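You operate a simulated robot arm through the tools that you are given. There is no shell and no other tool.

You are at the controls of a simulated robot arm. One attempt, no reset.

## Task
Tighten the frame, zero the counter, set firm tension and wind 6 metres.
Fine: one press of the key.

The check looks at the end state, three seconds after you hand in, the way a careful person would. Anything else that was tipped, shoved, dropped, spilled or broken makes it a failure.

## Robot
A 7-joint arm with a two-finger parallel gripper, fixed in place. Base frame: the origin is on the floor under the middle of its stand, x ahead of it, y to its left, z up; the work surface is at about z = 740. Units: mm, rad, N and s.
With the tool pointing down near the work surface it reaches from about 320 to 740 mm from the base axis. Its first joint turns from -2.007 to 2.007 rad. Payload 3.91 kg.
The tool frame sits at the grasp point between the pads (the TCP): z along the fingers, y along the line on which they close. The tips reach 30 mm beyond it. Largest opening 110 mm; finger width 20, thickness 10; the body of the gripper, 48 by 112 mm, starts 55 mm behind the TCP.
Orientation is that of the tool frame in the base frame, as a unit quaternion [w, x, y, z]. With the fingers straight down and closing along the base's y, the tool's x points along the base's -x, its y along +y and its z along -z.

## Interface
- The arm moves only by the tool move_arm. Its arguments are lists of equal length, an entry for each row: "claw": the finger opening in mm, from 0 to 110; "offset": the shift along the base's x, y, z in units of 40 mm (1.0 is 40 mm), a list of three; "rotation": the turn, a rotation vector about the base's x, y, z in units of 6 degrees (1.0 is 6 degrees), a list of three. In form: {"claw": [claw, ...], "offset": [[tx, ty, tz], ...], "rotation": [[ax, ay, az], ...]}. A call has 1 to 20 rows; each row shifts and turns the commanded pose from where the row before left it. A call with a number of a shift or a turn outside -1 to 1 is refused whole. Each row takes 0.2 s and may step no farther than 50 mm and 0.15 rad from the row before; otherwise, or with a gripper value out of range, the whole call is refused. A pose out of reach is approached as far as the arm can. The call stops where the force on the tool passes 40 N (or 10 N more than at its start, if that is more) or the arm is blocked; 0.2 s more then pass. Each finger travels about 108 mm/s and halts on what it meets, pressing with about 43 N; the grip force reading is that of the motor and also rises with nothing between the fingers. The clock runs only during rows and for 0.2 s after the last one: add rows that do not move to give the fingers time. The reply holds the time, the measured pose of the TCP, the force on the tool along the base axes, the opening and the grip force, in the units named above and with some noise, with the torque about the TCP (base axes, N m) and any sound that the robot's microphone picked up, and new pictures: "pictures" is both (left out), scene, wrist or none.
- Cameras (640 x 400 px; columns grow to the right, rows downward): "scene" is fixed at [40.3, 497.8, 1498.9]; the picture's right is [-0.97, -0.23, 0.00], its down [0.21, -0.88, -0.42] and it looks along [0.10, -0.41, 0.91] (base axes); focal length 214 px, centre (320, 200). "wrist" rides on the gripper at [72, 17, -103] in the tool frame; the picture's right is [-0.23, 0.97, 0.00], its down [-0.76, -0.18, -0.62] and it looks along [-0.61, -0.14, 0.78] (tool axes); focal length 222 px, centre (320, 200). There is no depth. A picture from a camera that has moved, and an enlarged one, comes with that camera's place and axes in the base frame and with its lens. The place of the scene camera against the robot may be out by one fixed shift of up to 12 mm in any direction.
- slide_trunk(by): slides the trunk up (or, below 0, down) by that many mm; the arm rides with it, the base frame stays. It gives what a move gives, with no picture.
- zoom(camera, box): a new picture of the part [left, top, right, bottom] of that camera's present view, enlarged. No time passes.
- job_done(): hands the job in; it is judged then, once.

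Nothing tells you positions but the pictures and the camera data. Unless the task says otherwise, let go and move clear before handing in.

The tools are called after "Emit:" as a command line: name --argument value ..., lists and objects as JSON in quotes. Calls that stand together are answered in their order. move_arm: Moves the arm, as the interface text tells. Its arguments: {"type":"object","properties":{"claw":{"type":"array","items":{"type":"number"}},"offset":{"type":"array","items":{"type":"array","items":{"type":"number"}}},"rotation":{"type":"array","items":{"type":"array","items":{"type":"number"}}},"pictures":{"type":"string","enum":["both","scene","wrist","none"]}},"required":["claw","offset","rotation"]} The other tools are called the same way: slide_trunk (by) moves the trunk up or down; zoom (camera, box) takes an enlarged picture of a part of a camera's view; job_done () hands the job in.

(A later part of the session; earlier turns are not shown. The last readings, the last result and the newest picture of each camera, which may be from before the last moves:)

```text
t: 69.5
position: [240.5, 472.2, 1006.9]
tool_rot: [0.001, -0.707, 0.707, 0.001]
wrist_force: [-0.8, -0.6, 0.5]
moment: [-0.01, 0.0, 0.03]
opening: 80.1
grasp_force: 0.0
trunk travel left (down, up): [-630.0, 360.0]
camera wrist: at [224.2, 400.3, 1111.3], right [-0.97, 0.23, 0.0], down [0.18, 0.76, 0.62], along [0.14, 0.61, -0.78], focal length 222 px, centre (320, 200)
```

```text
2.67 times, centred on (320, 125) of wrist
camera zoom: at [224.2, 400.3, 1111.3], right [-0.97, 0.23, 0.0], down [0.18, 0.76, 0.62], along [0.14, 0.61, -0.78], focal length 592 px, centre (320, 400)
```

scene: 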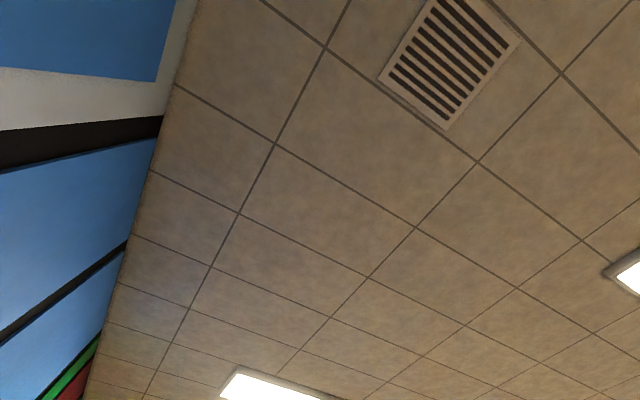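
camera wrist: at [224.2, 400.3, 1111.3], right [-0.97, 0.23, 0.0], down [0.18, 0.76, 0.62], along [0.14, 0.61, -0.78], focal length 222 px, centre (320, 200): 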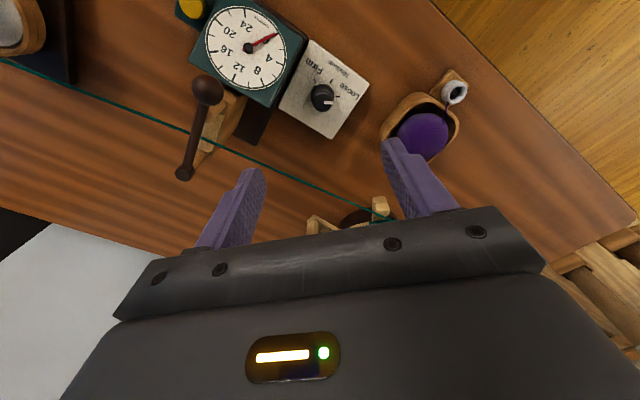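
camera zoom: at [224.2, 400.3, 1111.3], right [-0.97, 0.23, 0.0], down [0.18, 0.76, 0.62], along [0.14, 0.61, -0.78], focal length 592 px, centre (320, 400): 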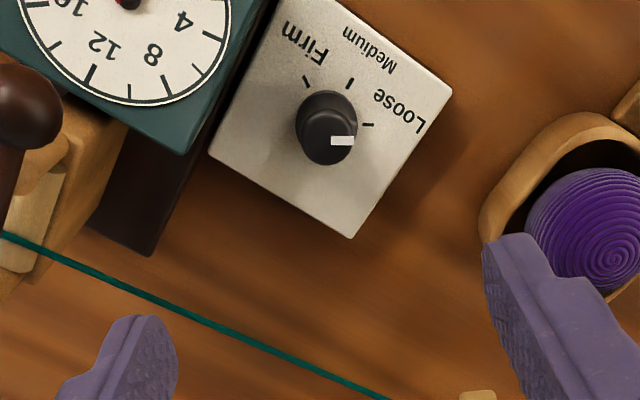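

The pointer is at "Loose", and "Firm" lies about 120° counter-clockwise seen from above; knob axis ≈ (239.5, 483.5), top z≈792. I'll turn the wrist back first so there is room for the turn, centring over the knob.

Emit:
move_arm --claw '[80, 80, 80, 80, 80, 80, 80, 80, 80, 80, 70, 60, 56, 56, 56, 56]' --offset '[[0, 0.05, 0], [0, 0.05, 0], [0, 0.05, 0], [0, 0.05, 0], [0, 0.05, 0], [0, 0.03, 0], [0, 0, 0], [0, 0, 0], [0, 0, 0], [0, 0, 0], [0, 0, 0], [0, 0, 0], [0, 0, 0], [0, 0, 0], [0, 0, 0], [0, 0, 0]]' --rotation '[[0, 0, -1], [0, 0, -1], [0, 0, -1], [0, 0, -1], [0, 0, -1], [0, 0, -1], [0, 0, -1], [0, 0, -1], [0, 0, -1], [0, 0, -1], [0, 0, -1], [0, 0, -1], [0, 0, -1], [0, 0, -1], [0, 0, -1], [0, 0, 0]]' --pictures "wrist"

Emit:
zoom --camera "wrist" --box '[220, 60, 420, 220]'

```text
t: 72.9
position: [239.9, 483.3, 1007.9]
tool_rot: [0.001, 0.001, 1.0, 0.0]
wrist_force: [0.1, -1.1, 0.7]
moment: [0.02, 0.04, 0.0]
opening: 56.1
grasp_force: 0.0
trunk travel left (down, up): [-630.0, 360.0]
camera wrist: at [168.7, 500.9, 1112.0], right [0.23, 0.97, 0.0], down [0.76, -0.18, 0.62], along [0.61, -0.14, -0.78], focal length 222 px, centre (320, 200)
```

wrist: 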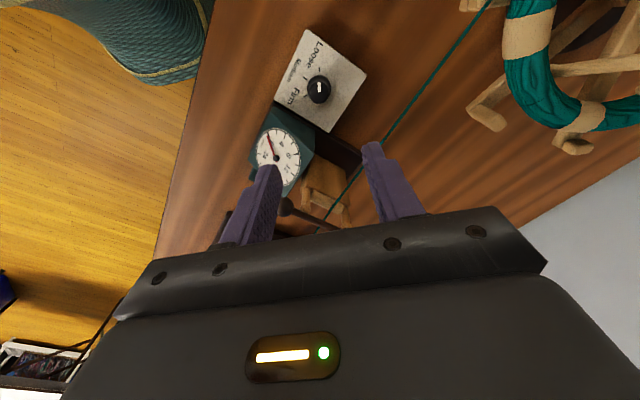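

```text
2.50 times, centred on (320, 140) of wrist
camera zoom: at [168.7, 500.9, 1112.0], right [0.23, 0.97, 0.0], down [0.76, -0.18, 0.62], along [0.61, -0.14, -0.78], focal length 555 px, centre (320, 350)
```

zoom: 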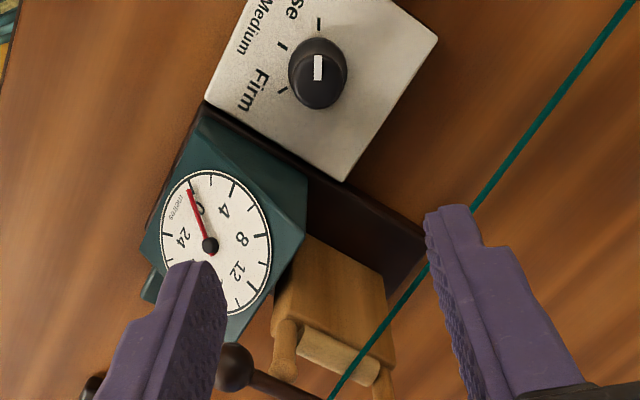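

Emit:
move_arm --claw '[56, 56, 56, 56, 56, 56]' --offset '[[0, 0, -0.9], [0, 0, -0.9], [0, 0, -0.9], [0, 0, -0.9], [0, 0, -0.85], [0, 0, 0]]' --rotation '[[0, 0, 0], [0, 0, 0], [0, 0, 0], [0, 0, 0], [0, 0, 0], [0, 0, 0]]' --pictures "wrist"

Emit:
zoom --camera "wrist" --box '[220, 60, 440, 230]'

```text
t: 74.3
position: [240.5, 481.7, 829.5]
tool_rot: [0.0, 0.0, 1.0, 0.001]
wrist_force: [0.1, 0.2, -0.3]
moment: [0.01, -0.03, -0.02]
opening: 56.1
grasp_force: 0.1
trunk travel left (down, up): [-630.0, 360.0]
camera wrist: at [169.0, 500.4, 932.7], right [0.23, 0.97, 0.0], down [0.76, -0.18, 0.62], along [0.61, -0.14, -0.78], focal length 222 px, centre (320, 200)
```

wrist: 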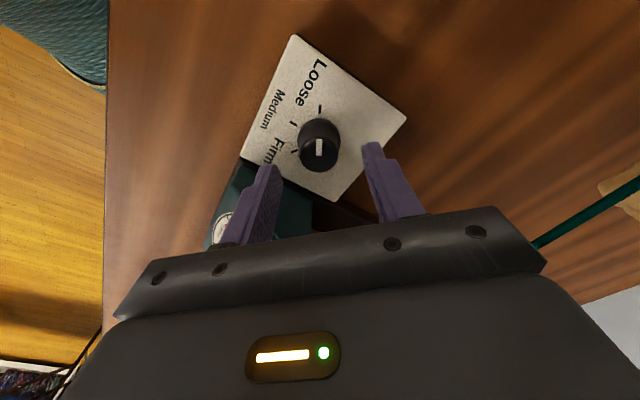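

```text
2.35 times, centred on (330, 145) of wrist
camera zoom: at [169.0, 500.4, 932.7], right [0.23, 0.97, 0.0], down [0.76, -0.18, 0.62], along [0.61, -0.14, -0.78], focal length 523 px, centre (296, 329)
```

zoom: 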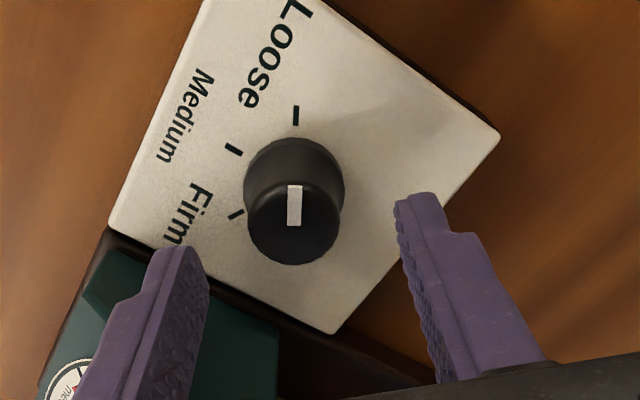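

Emit:
move_arm --claw '[56, 56, 56, 56, 46, 38, 38]' --offset '[[-0.05, 0.05, -0.25], [0, 0, -0.25], [0, 0, -0.25], [0, 0, -0.1], [0, 0, 0], [0, 0, 0], [0, 0, 0]]' --rotation '[[0, 0, 0], [0, 0, 0], [0, 0, 0], [0, 0, 0], [0, 0, 0], [0, 0, 0], [0, 0, 0]]' --pictures "wrist"

Emit:
zoom --camera "wrist" --box '[220, 60, 440, 230]'

```text
t: 75.9
position: [236.9, 485.4, 796.6]
tool_rot: [0.001, 0.0, 1.0, 0.0]
wrist_force: [-0.3, -1.2, -0.2]
moment: [-0.03, 0.02, -0.02]
opening: 38.5
grasp_force: 0.3
trunk travel left (down, up): [-630.0, 360.0]
camera wrist: at [166.2, 502.7, 899.9], right [0.23, 0.97, 0.0], down [0.76, -0.18, 0.62], along [0.61, -0.14, -0.78], focal length 222 px, centre (320, 200)
```

wrist: 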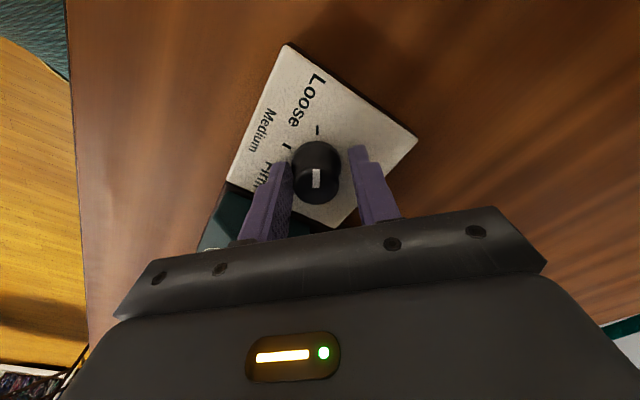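

```text
2.35 times, centred on (330, 145) of wrist
camera zoom: at [166.2, 502.7, 899.9], right [0.23, 0.97, 0.0], down [0.76, -0.18, 0.62], along [0.61, -0.14, -0.78], focal length 523 px, centre (296, 329)
```

zoom: 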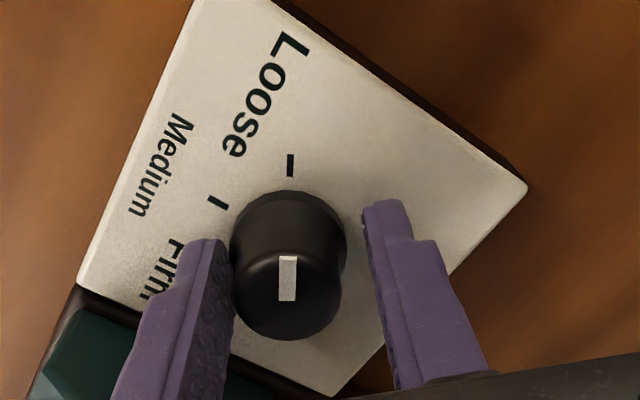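

The fingers are around the knob. I'll grip it and turn counter-clockwise about 60°, then check.

Emit:
move_arm --claw '[30, 22, 22, 22, 22, 22, 22, 22, 22, 22, 22, 22, 22]' --offset '[[0.01, -0.03, 0], [0, 0, 0], [0, 0, 0], [0, 0, 0], [0, 0, 0], [0, 0, 0], [0, 0, 0], [0, 0, 0], [0, 0, 0], [0, 0, 0], [0, 0, 0], [0, 0, 0], [0, 0, 0]]' --rotation '[[0, 0, 0], [0, 0, 0], [0, 0, 0], [0, 0, 1], [0, 0, 1], [0, 0, 1], [0, 0, 1], [0, 0, 1], [0, 0, 1], [0, 0, 1], [0, 0, 1], [0, 0, 1], [0, 0, 1]]' --pictures "wrist"

Emit:
zoom --camera "wrist" --box '[220, 60, 440, 230]'

```text
t: 78.7
position: [238.8, 482.0, 796.9]
tool_rot: [-0.001, -0.502, 0.865, -0.001]
wrist_force: [-4.8, -19.6, -13.2]
moment: [-0.38, 0.19, -0.01]
opening: 32.8
grasp_force: 44.2
trunk travel left (down, up): [-630.0, 360.0]
camera wrist: at [188.9, 428.1, 900.1], right [-0.73, 0.68, 0.0], down [0.53, 0.57, 0.62], along [0.42, 0.45, -0.78], focal length 222 px, centre (320, 200)
```

wrist: 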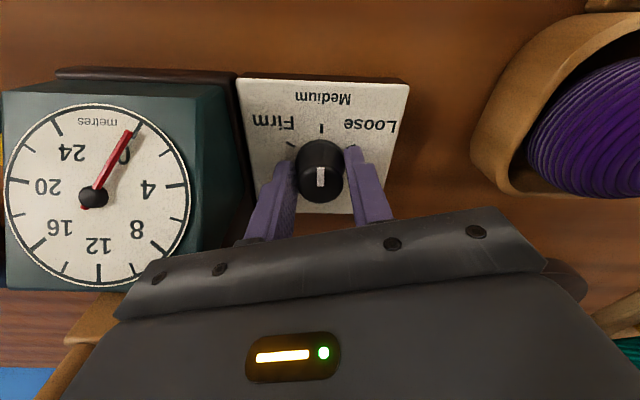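

```text
2.35 times, centred on (330, 145) of wrist
camera zoom: at [188.9, 428.1, 900.1], right [-0.73, 0.68, 0.0], down [0.53, 0.57, 0.62], along [0.42, 0.45, -0.78], focal length 523 px, centre (296, 329)
```

zoom: 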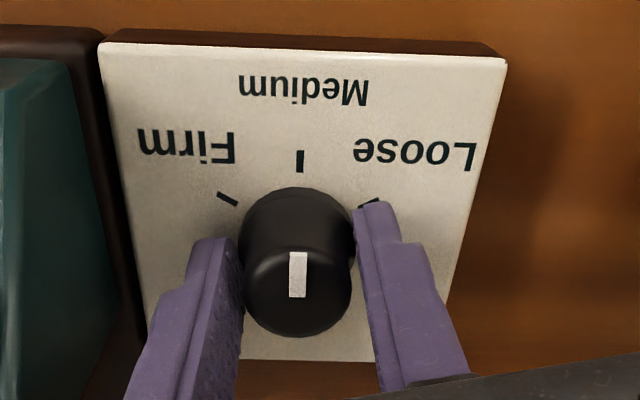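

The pointer has followed to Medium. I'll relieve the side load slightly and turn the remaining 60° to Firm.

Emit:
move_arm --claw '[22, 22, 22, 22, 22, 22, 22, 22, 22, 22, 22]' --offset '[[0.03, -0.06, 0], [0, 0, 0], [0, 0, 0], [0, 0, 0], [0, 0, 0], [0, 0, 0], [0, 0, 0], [0, 0, 0], [0, 0, 0], [0, 0, 0], [0, 0, 0]]' --rotation '[[0, 0, 1], [0, 0, 1], [0, 0, 1], [0, 0, 1], [0, 0, 1], [0, 0, 1], [0, 0, 1], [0, 0, 1], [0, 0, 1], [0, 0, 1], [0, 0, 0]]' --pictures "wrist"

Emit:
zoom --camera "wrist" --box '[220, 60, 440, 230]'

```text
t: 81.1
position: [239.3, 481.6, 794.9]
tool_rot: [0.0, 0.866, -0.501, -0.001]
wrist_force: [-12.9, -7.7, -10.3]
moment: [-0.06, 0.45, -0.52]
opening: 32.4
grasp_force: 44.8
trunk travel left (down, up): [-630.0, 360.0]
camera wrist: at [261.9, 411.1, 900.2], right [-0.96, -0.29, 0.0], down [-0.23, 0.75, 0.62], along [-0.18, 0.6, -0.78], focal length 222 px, centre (320, 200)
```

wrist: 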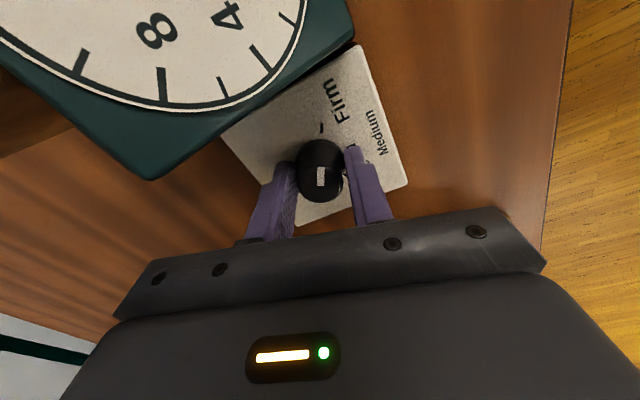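

```text
2.35 times, centred on (330, 145) of wrist
camera zoom: at [261.9, 411.1, 900.2], right [-0.96, -0.29, 0.0], down [-0.23, 0.75, 0.62], along [-0.18, 0.6, -0.78], focal length 523 px, centre (296, 329)
```

zoom: 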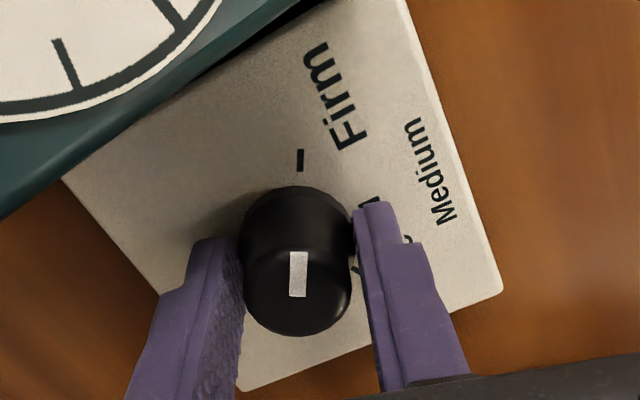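

The pointer lines up with Firm. I'll open, lift off and confirm.

Emit:
move_arm --claw '[36, 56, 56, 56, 56, 56, 56]' --offset '[[0, 0, 0], [0, 0, 0], [0, 0, 0.6], [0, 0, 0.9], [0, 0, 0.9], [0, 0, 0.9], [0, 0, 0]]' --rotation '[[0, 0, 0], [0, 0, 0], [0, 0, 0], [0, 0, 0], [0, 0, 0], [0, 0, 0], [0, 0, 0]]' --pictures "wrist"

Emit:
zoom --camera "wrist" --box '[220, 20, 420, 180]'

```text
t: 82.7
position: [239.9, 481.9, 929.2]
tool_rot: [-0.001, 0.866, -0.499, -0.001]
wrist_force: [-0.4, 0.5, 0.7]
moment: [0.0, 0.06, 0.02]
opening: 55.9
grasp_force: 0.2
trunk travel left (down, up): [-630.0, 360.0]
camera wrist: at [262.7, 411.3, 1032.9], right [-0.96, -0.29, 0.0], down [-0.23, 0.75, 0.62], along [-0.18, 0.6, -0.78], focal length 222 px, centre (320, 200)
```

wrist: 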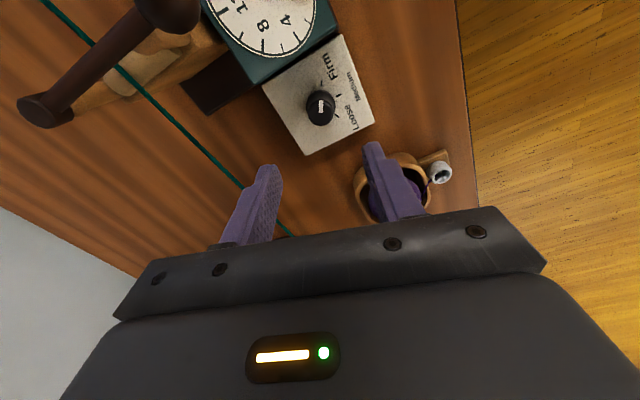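

```text
2.50 times, centred on (320, 100) of wrist
camera zoom: at [262.7, 411.3, 1032.9], right [-0.96, -0.29, 0.0], down [-0.23, 0.75, 0.62], along [-0.18, 0.6, -0.78], focal length 555 px, centre (320, 450)
```

zoom: 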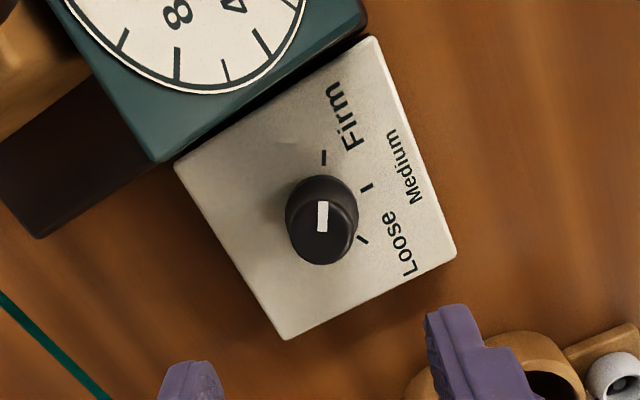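

Tension is on Firm. Now to the winder: I'll rise and travel over to look at its crank wheel and bobbin.

Emit:
move_arm --claw '[56, 70, 80, 90, 100, 110, 110, 110, 110, 110, 110, 110, 110, 110, 110, 110, 110, 110, 110, 110]' --offset '[[0, 0, 1], [0, 0, 1], [0.79, -0.69, 0], [0.79, -0.69, 0], [0.79, -0.69, 0], [0.79, -0.69, 0], [0.79, -0.69, 0], [0.79, -0.69, 0], [0.79, -0.69, 0], [0.79, -0.69, 0], [0.79, -0.69, 0], [0.79, -0.69, 0], [0.79, -0.69, 0], [0.79, -0.69, 0], [0, 0, 0], [0, 0, 0], [0, 0, 0], [0, 0, 0], [0, 0, 0], [0, 0, 0]]' --rotation '[[0, 0, -1], [0, 0, -1], [0, 0, -1], [0, 0, -1], [0, 0, -1], [0, 0, -1], [0, 0, -1], [0, 0, -1], [0, 0, -1], [0, 0, -1], [0, 0, -1], [0, 0, -1], [0, 0, -1], [0, 0, -1], [0, 0, -1], [0, 0, -1], [0, 0, -1], [0, 0, -1], [0, 0, -1], [0, 0, -1]]' --pictures "wrist"

Emit:
zoom --camera "wrist" --box '[160, 0, 480, 200]'

```text
t: 86.9
position: [619.5, 150.3, 1008.2]
tool_rot: [0.001, 0.001, 1.0, 0.0]
wrist_force: [0.9, 0.1, 0.0]
moment: [-0.04, 0.0, 0.01]
opening: 110.2
grasp_force: 0.1
trunk travel left (down, up): [-630.0, 360.0]
camera wrist: at [548.1, 168.1, 1112.0], right [0.23, 0.97, 0.0], down [0.76, -0.18, 0.62], along [0.61, -0.14, -0.78], focal length 222 px, centre (320, 200)
```

wrist: 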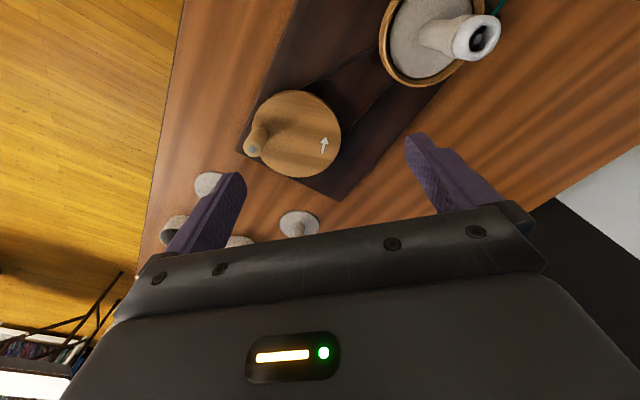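

```text
2.00 times, centred on (320, 100) of wrist
camera zoom: at [548.1, 168.1, 1112.0], right [0.23, 0.97, 0.0], down [0.76, -0.18, 0.62], along [0.61, -0.14, -0.78], focal length 444 px, centre (320, 400)
```

zoom: 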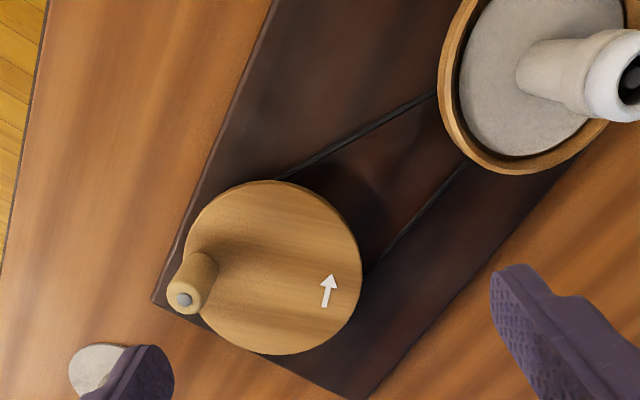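

The wheel turns on a vertical axis, arrow counter-clockwise seen from above, with an upright peg handle. I'll take a second view from another side to fix its position.

Emit:
move_arm --claw '[110, 110, 110, 110, 110, 110, 110, 110, 110, 110, 110, 110, 110, 110, 110]' --offset '[[0.05, -0.1, -0.05], [0.05, -0.1, -0.05], [0.05, -0.1, -0.05], [0.05, -0.1, -0.05], [0.05, -0.1, -0.05], [0.05, -0.1, -0.05], [0.05, -0.1, -0.05], [0.05, -0.1, -0.05], [0.05, -0.1, -0.05], [0.05, -0.1, -0.05], [0, 0, 0], [0, 0, 0], [0, 0, 0], [0, 0, 0], [0, 0, 0]]' --rotation '[[0, 0, 1], [0, 0, 1], [0, 0, 1], [0, 0, 1], [0, 0, 1], [0, 0, 1], [0, 0, 1], [0, 0, 1], [0, 0, 1], [0, 0, 1], [0, 0, 1], [0, 0, 1], [0, 0, 1], [0, 0, 1], [0, 0, 1]]' --pictures "wrist"

Emit:
zoom --camera "wrist" --box '[160, 0, 480, 200]'

```text
t: 90.1
position: [638.8, 109.4, 989.1]
tool_rot: [0.0, 0.708, -0.706, 0.0]
wrist_force: [-0.3, 0.2, -1.0]
moment: [0.0, 0.0, -0.01]
opening: 109.9
grasp_force: 0.1
trunk travel left (down, up): [-630.0, 360.0]
camera wrist: at [623.9, 38.0, 1091.7], right [-0.97, 0.23, 0.0], down [0.18, 0.76, 0.62], along [0.14, 0.61, -0.78], focal length 222 px, centre (320, 200)
```

wrist: 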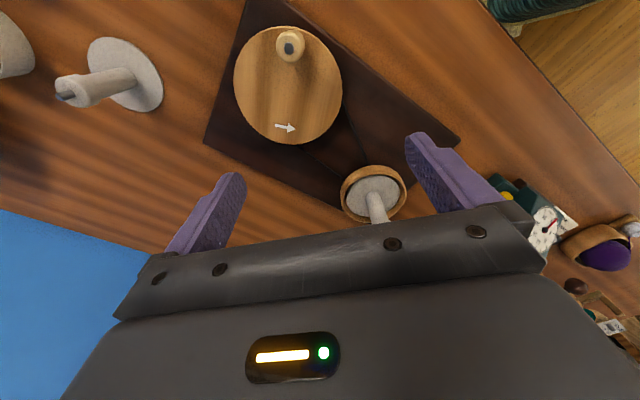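

```text
2.00 times, centred on (320, 100) of wrist
camera zoom: at [623.9, 38.0, 1091.7], right [-0.97, 0.23, 0.0], down [0.18, 0.76, 0.62], along [0.14, 0.61, -0.78], focal length 444 px, centre (320, 400)
```

zoom: 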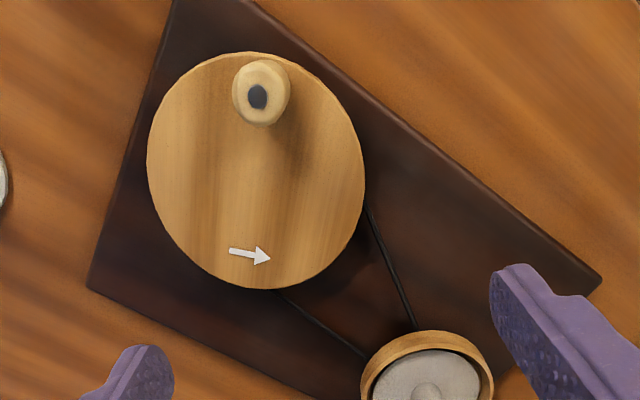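

Emit:
zoom --camera "wrist" --box '[220, 0, 360, 150]'

Emit:
zoom --camera "wrist" --box '[320, 120, 440, 240]'

```text
2.67 times, centred on (290, 75) of wrist
camera zoom: at [623.9, 38.0, 1091.7], right [-0.97, 0.23, 0.0], down [0.18, 0.76, 0.62], along [0.14, 0.61, -0.78], focal length 592 px, centre (400, 533)
```

zoom: 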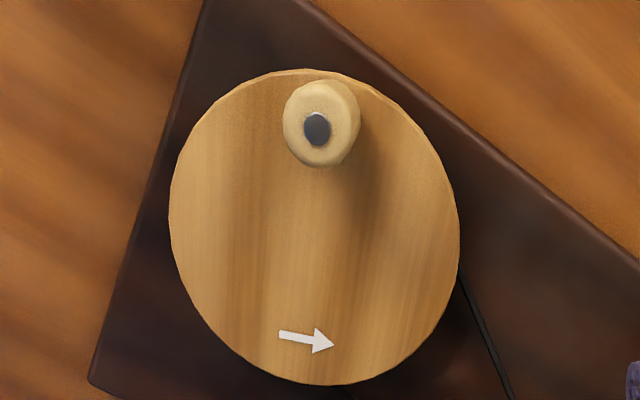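

```text
3.33 times, centred on (380, 180) of wrist
camera zoom: at [623.9, 38.0, 1091.7], right [-0.97, 0.23, 0.0], down [0.18, 0.76, 0.62], along [0.14, 0.61, -0.78], focal length 740 px, centre (120, 267)
```

zoom: 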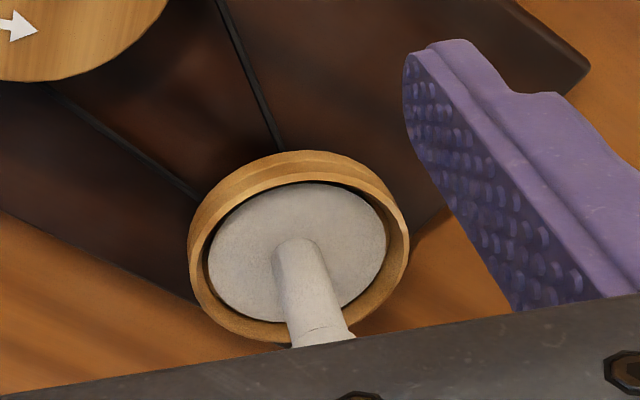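

Correcting for perspective, the wheel centre is about (679, 99), surface z≈782, and the peg stands at about (655, 51), top z≈837, crank radius ≈54. The far side is near the reach limit, so I'll tilt the tool outward by 20° and line up above the peg.

Emit:
move_arm --claw '[110, 110, 110, 110, 110, 110, 110, 110, 110, 110, 110, 110, 110, 100, 90, 80, 70, 60, 60, 60]' --offset '[[0, -0.1, 0], [0, -0.1, 0], [0, -0.1, 0], [0, -0.1, 0], [0, -0.1, 0], [0, -0.1, 0], [0, -0.1, 0], [0, -0.1, 0], [0, -0.1, 0], [0, -0.1, 0], [0, -0.1, 0], [0, -0.1, 0], [0, -0.1, 0], [0, -0.1, 0], [0, 0, 0], [0, 0, -0.3], [0, 0, -0.3], [0, 0, -0.4], [0, 0, -0.4], [0, 0, 0]]' --rotation '[[0, 0, -1], [0, 0, -1], [0, 0, -1], [0, 0, -1], [0, 0, -1], [0, 0, -1], [0, 0, -1], [0, 0, -1], [0, 0, -1], [0, 0, -1], [0, 0, -1], [0, 0, -1], [0, 0, -1], [0, 0, -1], [0, 0, -1], [0, -1, 0], [0, -1, 0], [0, -1, 0], [0, -0.333, 0], [0, 0, 0]]' --pictures "wrist"

Emit:
zoom --camera "wrist" --box '[180, 20, 460, 220]'

```text
t: 94.3
position: [638.8, 54.5, 931.0]
tool_rot: [0.174, 0.0, 0.985, -0.001]
wrist_force: [0.6, 0.0, 0.3]
moment: [-0.02, 0.0, 0.03]
opening: 59.9
grasp_force: 0.1
trunk travel left (down, up): [-630.0, 360.0]
camera wrist: at [536.9, 71.7, 1004.8], right [0.21, 0.97, 0.08], down [0.5, -0.18, 0.85], along [0.84, -0.14, -0.53], focal length 222 px, centre (320, 200)
```

wrist: 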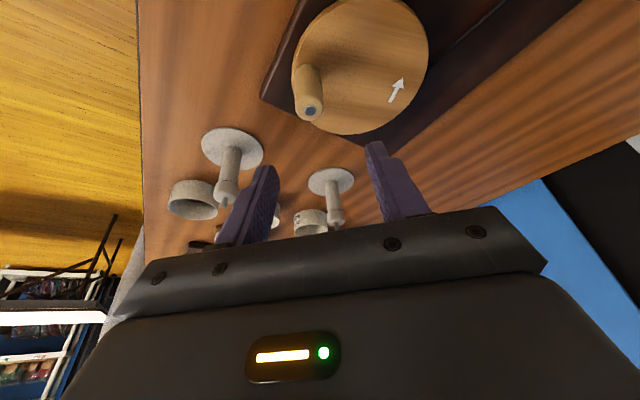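

```text
2.00 times, centred on (320, 120) of wrist
camera zoom: at [536.9, 71.7, 1004.8], right [0.21, 0.97, 0.08], down [0.5, -0.18, 0.85], along [0.84, -0.14, -0.53], focal length 444 px, centre (320, 360)
```

zoom: 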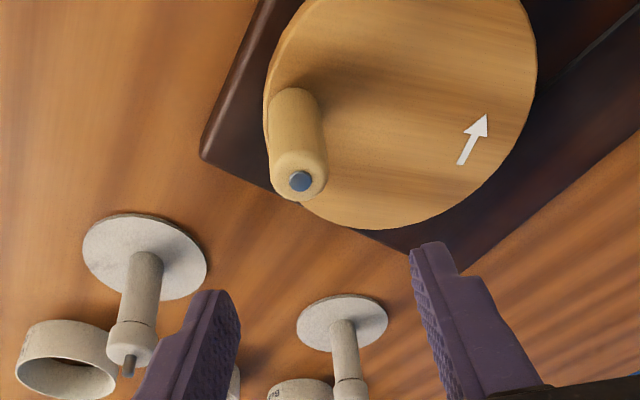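

Peg confirmed at (657, 50). I'll centre over it and lower the open fingers around it.

Emit:
move_arm --claw '[60, 60, 60, 60, 60]' --offset '[[0.45, -0.11, 0], [0, 0, -0.9], [0, 0, -0.9], [0, 0, -0.9], [0, 0, 0]]' --rotation '[[0, 0, 0], [0, 0, 0], [0, 0, 0], [0, 0, 0], [0, 0, 0]]' --pictures "wrist"

Emit:
zoom --camera "wrist" --box '[200, 60, 460, 240]'

```text
t: 95.5
position: [656.2, 50.8, 823.7]
tool_rot: [0.174, 0.0, 0.985, -0.001]
wrist_force: [0.8, -1.3, -0.1]
moment: [-0.01, 0.01, -0.03]
opening: 59.8
grasp_force: 0.1
trunk travel left (down, up): [-630.0, 360.0]
camera wrist: at [554.5, 67.6, 896.8], right [0.21, 0.97, 0.08], down [0.5, -0.18, 0.85], along [0.84, -0.14, -0.53], focal length 222 px, centre (320, 200)
```

wrist: 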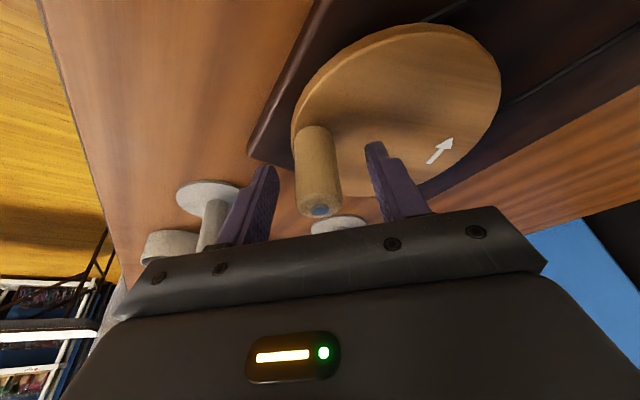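

```text
2.22 times, centred on (330, 150) of wrist
camera zoom: at [554.5, 67.6, 896.8], right [0.21, 0.97, 0.08], down [0.5, -0.18, 0.85], along [0.84, -0.14, -0.53], focal length 494 px, centre (298, 311)
```

zoom: 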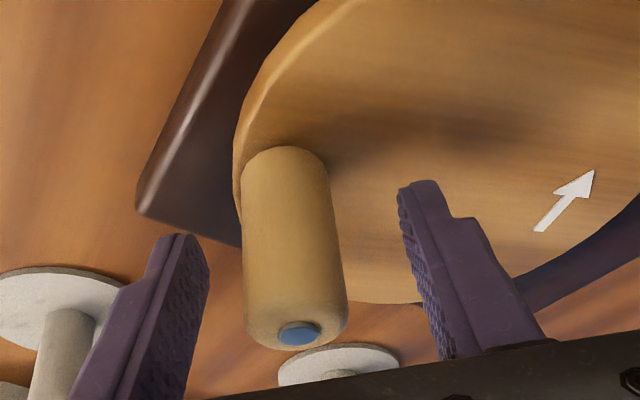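

Emit:
move_arm --claw '[40, 30, 26, 24, 24]' --offset '[[0.05, -0.02, 0], [0, 0, 0], [0, 0, 0], [0, 0, 0], [0, 0, 0]]' --rotation '[[0, 0, 0], [0, 0, 0], [0, 0, 0], [0, 0, 0], [0, 0, 0]]' --pictures "none"

```text
t: 96.7
position: [658.3, 49.5, 823.5]
tool_rot: [0.175, 0.0, 0.985, 0.0]
wrist_force: [0.4, 2.0, -1.5]
moment: [-0.23, 0.1, 0.0]
opening: 25.3
grasp_force: 45.0
trunk travel left (down, up): [-630.0, 360.0]
```

Peg held (25 mm) with little side load. I'll try a first small arc of 30° counter-clockwise to check the wheel's centre and resistance.

Emit:
move_arm --claw '[24, 24, 24]' --offset '[[0.3375, -0.09, 0], [0.35, 0, 0], [0, 0, 0]]' --rotation '[[0, 0, 0], [0, 0, 0], [0, 0, 0]]' --pictures "none"

```text
t: 97.5
position: [688.4, 44.0, 825.1]
tool_rot: [0.174, -0.001, 0.985, 0.001]
wrist_force: [-0.1, -4.7, -2.6]
moment: [0.56, 0.28, 0.0]
opening: 25.6
grasp_force: 44.7
trunk travel left (down, up): [-630.0, 360.0]
```

Emit:
move_arm --claw '[24, 24, 24]' --offset '[[0.6425, 0.265, 0], [0.425, 0.55, 0], [0, 0, 0]]' --rotation '[[0, 0, 0], [0, 0, 0], [0, 0, 0]]' --pictures "wrist"

```text
t: 98.3
position: [732.3, 77.3, 824.2]
tool_rot: [0.176, 0.0, 0.984, 0.0]
wrist_force: [14.9, -6.7, -6.0]
moment: [-0.61, -1.17, 0.02]
opening: 25.3
grasp_force: 44.7
trunk travel left (down, up): [-630.0, 360.0]
camera wrist: at [629.7, 94.4, 896.6], right [0.21, 0.97, 0.08], down [0.5, -0.18, 0.85], along [0.84, -0.14, -0.52], focal length 222 px, centre (320, 200)
```

wrist: 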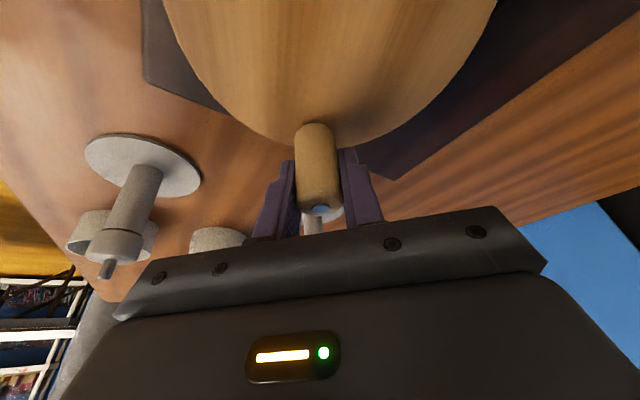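

The wheel turns readily; the side force suggests its centre is about (682.5, 99.2) with radius 55. I'll carry on with that corrected circle to the half-turn point.

Emit:
move_arm --claw '[24, 24, 24, 24, 24]' --offset '[[0.225, 0.5225, 0], [-0.185, 0.6875, 0], [-0.5025, 0.5025, 0], [-0.6875, 0.185, 0], [0, 0, 0]]' --rotation '[[0, 0, 0], [0, 0, 0], [0, 0, 0], [0, 0, 0], [0, 0, 0]]' --pictures "none"

Emit:
move_arm --claw '[24, 24, 24, 24]' --offset '[[-0.6875, -0.185, 0], [-0.5025, -0.5025, 0], [-0.185, -0.6875, 0], [0, 0, 0]]' --rotation '[[0, 0, 0], [0, 0, 0], [0, 0, 0], [0, 0, 0]]' --pictures "wrist"

```text
t: 99.5
position: [683.4, 153.9, 824.4]
tool_rot: [0.174, 0.0, 0.985, 0.0]
wrist_force: [0.6, 1.0, -0.3]
moment: [0.2, 0.81, -0.02]
opening: 25.3
grasp_force: 44.6
trunk travel left (down, up): [-630.0, 360.0]
```

```text
t: 100.5
position: [627.5, 99.0, 823.4]
tool_rot: [0.174, 0.0, 0.985, 0.0]
wrist_force: [-7.7, 1.4, 1.5]
moment: [0.23, 0.89, 0.01]
opening: 25.0
grasp_force: 45.7
trunk travel left (down, up): [-630.0, 360.0]
camera wrist: at [524.6, 116.7, 897.1], right [0.21, 0.97, 0.08], down [0.5, -0.18, 0.85], along [0.84, -0.14, -0.53], focal length 222 px, centre (320, 200)
```

wrist: 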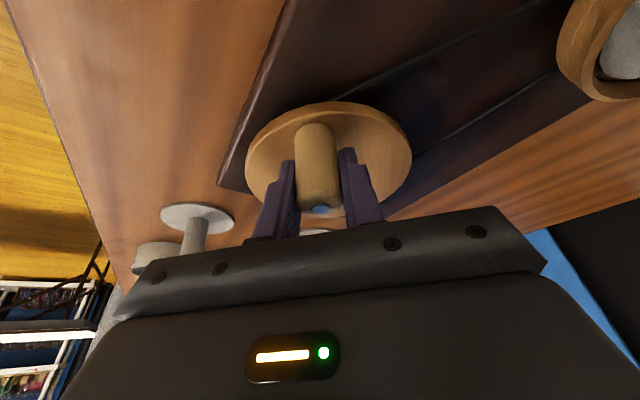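

One full turn is nearly complete. I'll finish to the starting angle, release and rise, then go look at the dial to learn the metres per turn.

Emit:
move_arm --claw '[24, 24, 24, 24, 60, 60, 60, 60, 60, 60, 60]' --offset '[[0.185, -0.6875, 0], [0.5025, -0.5025, 0], [0.12, -0.06, 0], [0, 0, 0], [0, 0, 0], [0, 0, 0], [0, 0, 0.6], [0, 0, 0.9], [0, 0, 0.9], [0, 0, 0.9], [0, 0, 0]]' --rotation '[[0, 0, 0], [0, 0, 0], [0, 0, 0], [0, 0, 0], [0, 0, 0], [0, 0, 0], [0, 0, 0], [0, 0, 0], [0, 0, 0], [0, 0, 0], [0, 0, 0]]' --pictures "wrist"

Emit:
move_arm --claw '[60, 60, 60, 60, 60, 60, 60, 60, 60, 60, 60, 60]' --offset '[[-0.69, 0.79, 0.3], [-0.69, 0.79, 0.3], [-0.69, 0.79, 0.2], [-0.69, 0.79, 0], [-0.69, 0.79, 0], [-0.69, 0.79, 0], [-0.69, 0.79, 0], [-0.69, 0.79, 0], [-0.69, 0.79, 0], [-0.69, 0.79, 0], [-0.6, 0.6, 0], [0, 0, 0]]' --rotation '[[0, 0.5, 0], [0, 0.5, 0], [0, 0.5, 0], [0, 0.5, 0], [0, 0.5, 0], [0, 0.5, 0], [0, 0.333, 0], [0, 0, 0], [0, 0, 0], [0, 0, 0], [0, 0, 0], [0, 0, 0]]' --pictures "wrist"

Emit:
zoom --camera "wrist" --box '[230, 0, 430, 160]'

```text
t: 102.9
position: [661.0, 49.5, 957.4]
tool_rot: [0.175, 0.0, 0.985, 0.0]
wrist_force: [-0.5, -0.2, -0.1]
moment: [0.01, 0.03, -0.01]
opening: 59.9
grasp_force: 0.0
trunk travel left (down, up): [-630.0, 360.0]
camera wrist: at [558.1, 67.1, 1029.4], right [0.21, 0.97, 0.08], down [0.5, -0.18, 0.85], along [0.84, -0.14, -0.53], focal length 222 px, centre (320, 200)
```

wrist: 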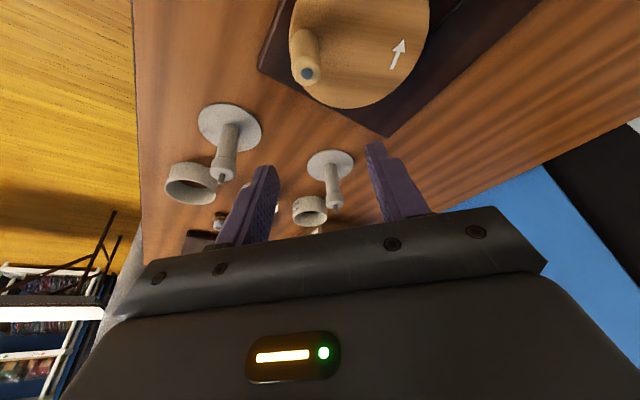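

```text
t: 105.5
position: [359.2, 389.5, 988.7]
tool_rot: [0.001, 0.0, 1.0, 0.0]
wrist_force: [-0.1, 0.4, 0.0]
moment: [-0.01, -0.02, 0.03]
opening: 59.8
grasp_force: 0.0
trunk travel left (down, up): [-630.0, 360.0]
camera wrist: at [288.5, 407.3, 1091.8], right [0.23, 0.97, 0.0], down [0.76, -0.18, 0.62], along [0.61, -0.14, -0.78], focal length 222 px, centre (320, 200)
```

wrist: 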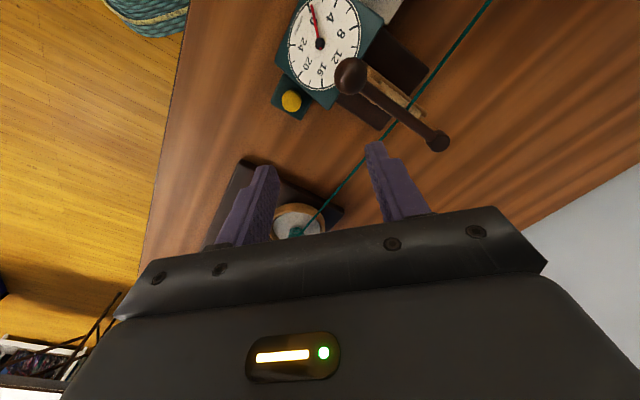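

```text
2.50 times, centred on (330, 80) of wrist
camera zoom: at [288.5, 407.3, 1091.8], right [0.23, 0.97, 0.0], down [0.76, -0.18, 0.62], along [0.61, -0.14, -0.78], focal length 555 px, centre (295, 500)
```

zoom: 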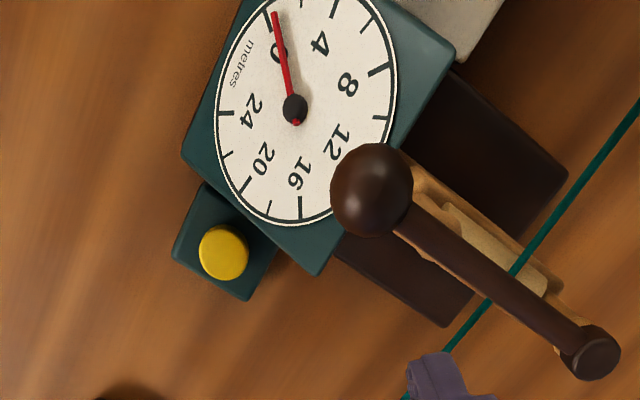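

Emit:
zoom --camera "wrist" --box '[270, 0, 380, 100]'

Emit:
zoom --camera "wrist" --box '[250, 170, 370, 250]'

```text
4.00 times, centred on (325, 50) of wrist
camera zoom: at [288.5, 407.3, 1091.8], right [0.23, 0.97, 0.0], down [0.76, -0.18, 0.62], along [0.61, -0.14, -0.78], focal length 888 px, centre (300, 800)
```

zoom: 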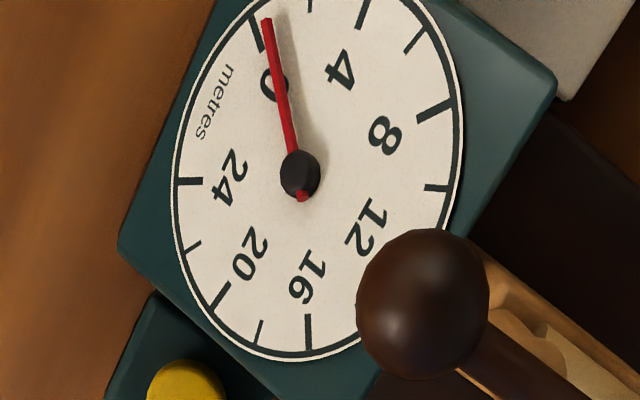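

```text
5.00 times, centred on (310, 210) of wrist
camera zoom: at [288.5, 407.3, 1091.8], right [0.23, 0.97, 0.0], down [0.76, -0.18, 0.62], along [0.61, -0.14, -0.78], focal length 1111 px, centre (370, 150)
```

zoom: 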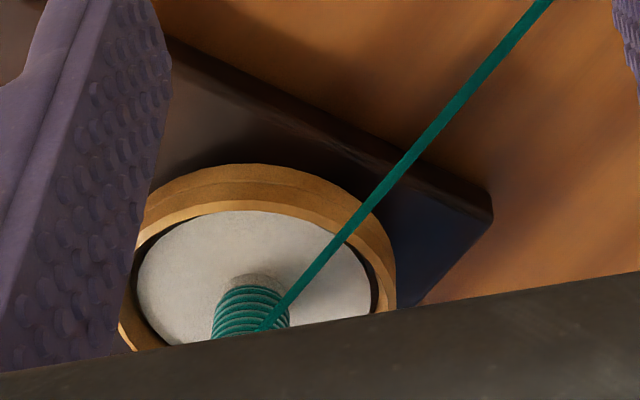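

After one turn the needle moved from 29.5° to about 37.5° on the dial (12.5° per metre), so roughly 0.64 m per turn, and yarn is building on the bobbin. About nine turns in all are needed; I'll return to the peg.

Emit:
move_arm --claw '[60, 60, 60, 60, 60, 60, 60, 60, 60, 60, 60, 60, 60]' --offset '[[0.627, -0.709, 0], [0.627, -0.709, 0], [0.627, -0.709, 0], [0.627, -0.709, 0], [0.627, -0.709, 0], [0.627, -0.709, 0], [0.627, -0.709, 0], [0.627, -0.709, 0], [0.627, -0.709, -0.2], [0.627, -0.709, -0.2], [0.627, -0.709, -0.2], [0.62, -0.72, -0.2], [0, 0, 0]]' --rotation '[[0, 0, 0], [0, 0, 0], [0, 0, 0], [0, 0, 0], [0, 0, 0], [0, -0.5, 0], [0, -0.5, 0], [0, -0.5, 0], [0, -0.5, 0], [0, -0.5, 0], [0, -0.5, 0], [0, -0.333, 0], [0, 0, 0]]' --pictures "wrist"

Emit:
zoom --camera "wrist" --box '[230, 0, 430, 150]'

```text
t: 108.3
position: [660.7, 46.8, 956.2]
tool_rot: [0.175, 0.0, 0.985, 0.0]
wrist_force: [-0.1, 0.4, -0.3]
moment: [-0.02, -0.01, -0.01]
opening: 60.0
grasp_force: 0.0
trunk travel left (down, up): [-630.0, 360.0]
camera wrist: at [559.3, 64.5, 1029.0], right [0.21, 0.97, 0.08], down [0.5, -0.18, 0.85], along [0.84, -0.14, -0.53], focal length 222 px, centre (320, 200)
```

wrist: 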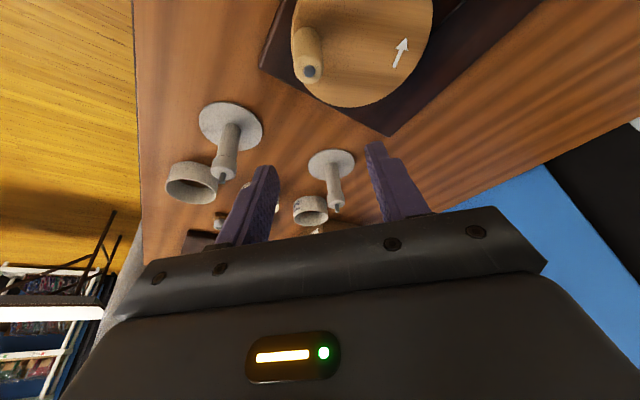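

```text
2.67 times, centred on (330, 75) of wrist
camera zoom: at [559.3, 64.5, 1029.0], right [0.21, 0.97, 0.08], down [0.5, -0.18, 0.85], along [0.84, -0.14, -0.53], focal length 592 px, centre (293, 533)
```

zoom: 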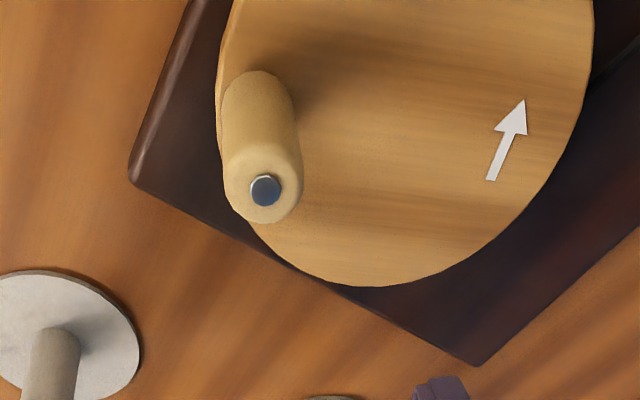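

Emit:
move_arm --claw '[60, 60, 60, 60, 60, 40, 30, 24, 24, 24]' --offset '[[0, 0.05, -0.9], [0, 0, -0.9], [0, 0, -0.9], [0, 0, -0.61], [0, 0, 0], [0, 0, 0], [0, 0, 0], [0, 0, 0], [0, 0, 0], [0, 0, 0]]' --rotation '[[0, 0, 0], [0, 0, 0], [0, 0, 0], [0, 0, 0], [0, 0, 0], [0, 0, 0], [0, 0, 0], [0, 0, 0], [0, 0, 0], [0, 0, 0]]' --pictures "wrist"

```text
t: 110.5
position: [660.9, 48.3, 824.4]
tool_rot: [0.173, 0.0, 0.985, 0.0]
wrist_force: [-1.1, -4.2, -0.7]
moment: [0.08, -0.03, 0.04]
opening: 25.0
grasp_force: 45.0
trunk travel left (down, up): [-630.0, 360.0]
camera wrist: at [558.7, 66.8, 896.5], right [0.21, 0.97, 0.08], down [0.5, -0.18, 0.85], along [0.84, -0.14, -0.53], focal length 222 px, centre (320, 200)
```

wrist: 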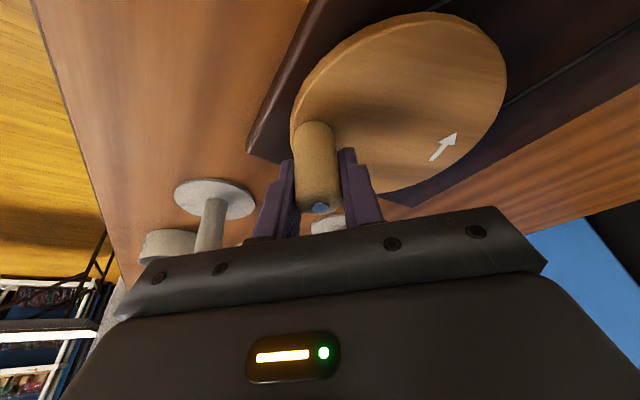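

Peg gripped again. Now one full turn counter-clockwise in 36° steps as a check of forces at this pace.

Emit:
move_arm --claw '[24, 24, 24, 24, 24, 24, 24, 24, 24, 24]' --offset '[[0.8513, -0.0745, 0], [0.7325, 0.4401, 0], [0.3339, 0.7866, 0], [-0.1922, 0.8326, 0], [-0.6449, 0.5606, 0], [-0.8513, 0.0745, 0], [-0.7325, -0.4401, 0], [-0.3339, -0.7866, 0], [0.1922, -0.8326, 0], [0.6449, -0.5606, 0]]' --rotation '[[0, 0, 0], [0, 0, 0], [0, 0, 0], [0, 0, 0], [0, 0, 0], [0, 0, 0], [0, 0, 0], [0, 0, 0], [0, 0, 0], [0, 0, 0]]' --pictures "wrist"

```text
t: 112.7
position: [663.2, 49.1, 823.2]
tool_rot: [0.175, 0.0, 0.985, -0.001]
wrist_force: [-0.3, -5.3, -1.9]
moment: [0.09, -0.08, 0.05]
opening: 26.5
grasp_force: 2.1
trunk travel left (down, up): [-630.0, 360.0]
camera wrist: at [560.5, 65.9, 896.4], right [0.21, 0.97, 0.08], down [0.5, -0.18, 0.85], along [0.84, -0.14, -0.52], focal length 222 px, centre (320, 200)
```

wrist: 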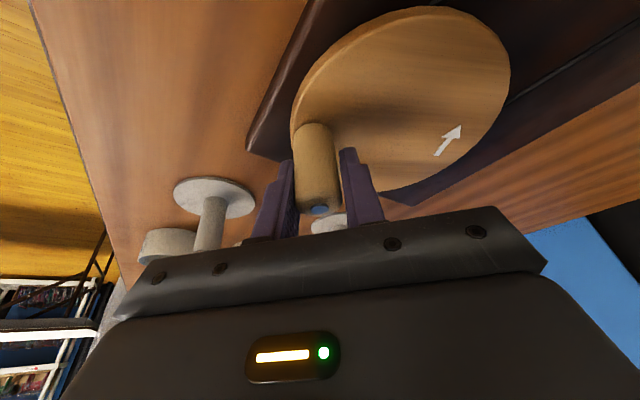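

The turn completed with low forces. I'll do two more turns in one call.

Emit:
move_arm --claw '[24, 24, 24, 24, 24, 24, 24, 24, 24, 24, 24, 24, 24, 24, 24, 24, 24, 24, 24, 24]' --offset '[[0.8513, -0.0745, 0], [0.7325, 0.4401, 0], [0.3339, 0.7866, 0], [-0.1922, 0.8326, 0], [-0.6449, 0.5606, 0], [-0.8513, 0.0745, 0], [-0.7325, -0.4401, 0], [-0.3339, -0.7866, 0], [0.1922, -0.8326, 0], [0.6449, -0.5606, 0], [0.8513, -0.0745, 0], [0.7325, 0.4401, 0], [0.3339, 0.7866, 0], [-0.1922, 0.8326, 0], [-0.6449, 0.5606, 0], [-0.8513, 0.0745, 0], [-0.7325, -0.4401, 0], [-0.3339, -0.7866, 0], [0.1922, -0.8326, 0], [0.6449, -0.5606, 0]]' --rotation '[[0, 0, 0], [0, 0, 0], [0, 0, 0], [0, 0, 0], [0, 0, 0], [0, 0, 0], [0, 0, 0], [0, 0, 0], [0, 0, 0], [0, 0, 0], [0, 0, 0], [0, 0, 0], [0, 0, 0], [0, 0, 0], [0, 0, 0], [0, 0, 0], [0, 0, 0], [0, 0, 0], [0, 0, 0], [0, 0, 0]]' --pictures "wrist"

```text
t: 116.9
position: [663.8, 46.6, 823.3]
tool_rot: [0.176, 0.001, 0.984, 0.0]
wrist_force: [-4.0, -11.2, 0.6]
moment: [0.06, -0.83, 0.03]
opening: 24.9
grasp_force: 44.9
trunk travel left (down, up): [-630.0, 360.0]
camera wrist: at [560.3, 65.2, 896.2], right [0.22, 0.97, 0.08], down [0.5, -0.18, 0.85], along [0.84, -0.14, -0.52], focal length 222 px, centre (320, 200)
```

wrist: 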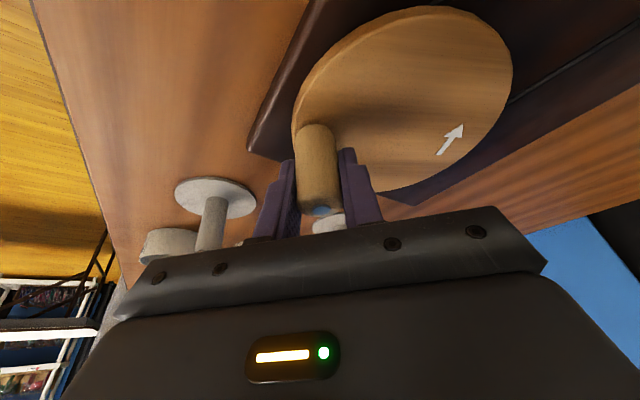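

Emit:
move_arm --claw '[24, 24, 24, 24, 24, 24, 24, 24, 24, 24, 24, 24, 24, 24, 24, 24, 24, 24, 24, 24]' --offset '[[0.8513, -0.0945, 0], [0.7325, 0.4401, 0], [0.3339, 0.7866, 0], [-0.1922, 0.8326, 0], [-0.6449, 0.5606, 0], [-0.8513, 0.0745, 0], [-0.7325, -0.4401, 0], [-0.3339, -0.7866, 0], [0.1922, -0.8326, 0], [0.6449, -0.5606, 0], [0.8513, -0.0745, 0], [0.7325, 0.4401, 0], [0.3339, 0.7866, 0], [-0.1922, 0.8326, 0], [-0.6449, 0.5606, 0], [-0.8513, 0.0745, 0], [-0.7325, -0.4401, 0], [-0.3339, -0.7866, 0], [0.1922, -0.8326, 0], [0.6449, -0.5606, 0]]' --rotation '[[0, 0, 0], [0, 0, 0], [0, 0, 0], [0, 0, 0], [0, 0, 0], [0, 0, 0], [0, 0, 0], [0, 0, 0], [0, 0, 0], [0, 0, 0], [0, 0, 0], [0, 0, 0], [0, 0, 0], [0, 0, 0], [0, 0, 0], [0, 0, 0], [0, 0, 0], [0, 0, 0], [0, 0, 0], [0, 0, 0]]' --pictures "wrist"

```text
t: 121.1
position: [660.4, 46.0, 822.1]
tool_rot: [0.173, 0.0, 0.985, 0.0]
wrist_force: [-0.5, 0.9, -1.5]
moment: [0.07, -0.04, 0.02]
opening: 25.3
grasp_force: 1.3
trunk travel left (down, up): [-630.0, 360.0]
camera wrist: at [558.4, 64.4, 896.3], right [0.21, 0.97, 0.08], down [0.5, -0.18, 0.85], along [0.84, -0.14, -0.53], focal length 222 px, centre (320, 200)
```

wrist: 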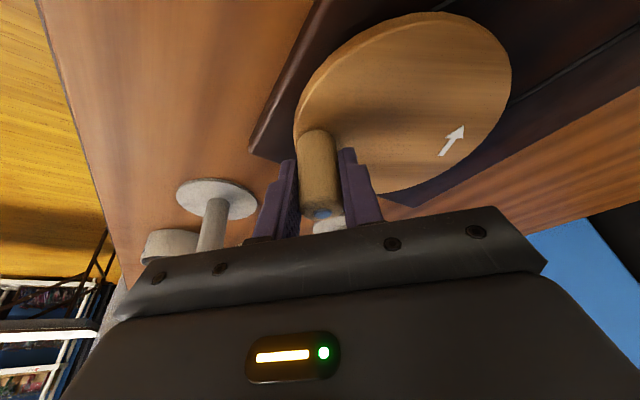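

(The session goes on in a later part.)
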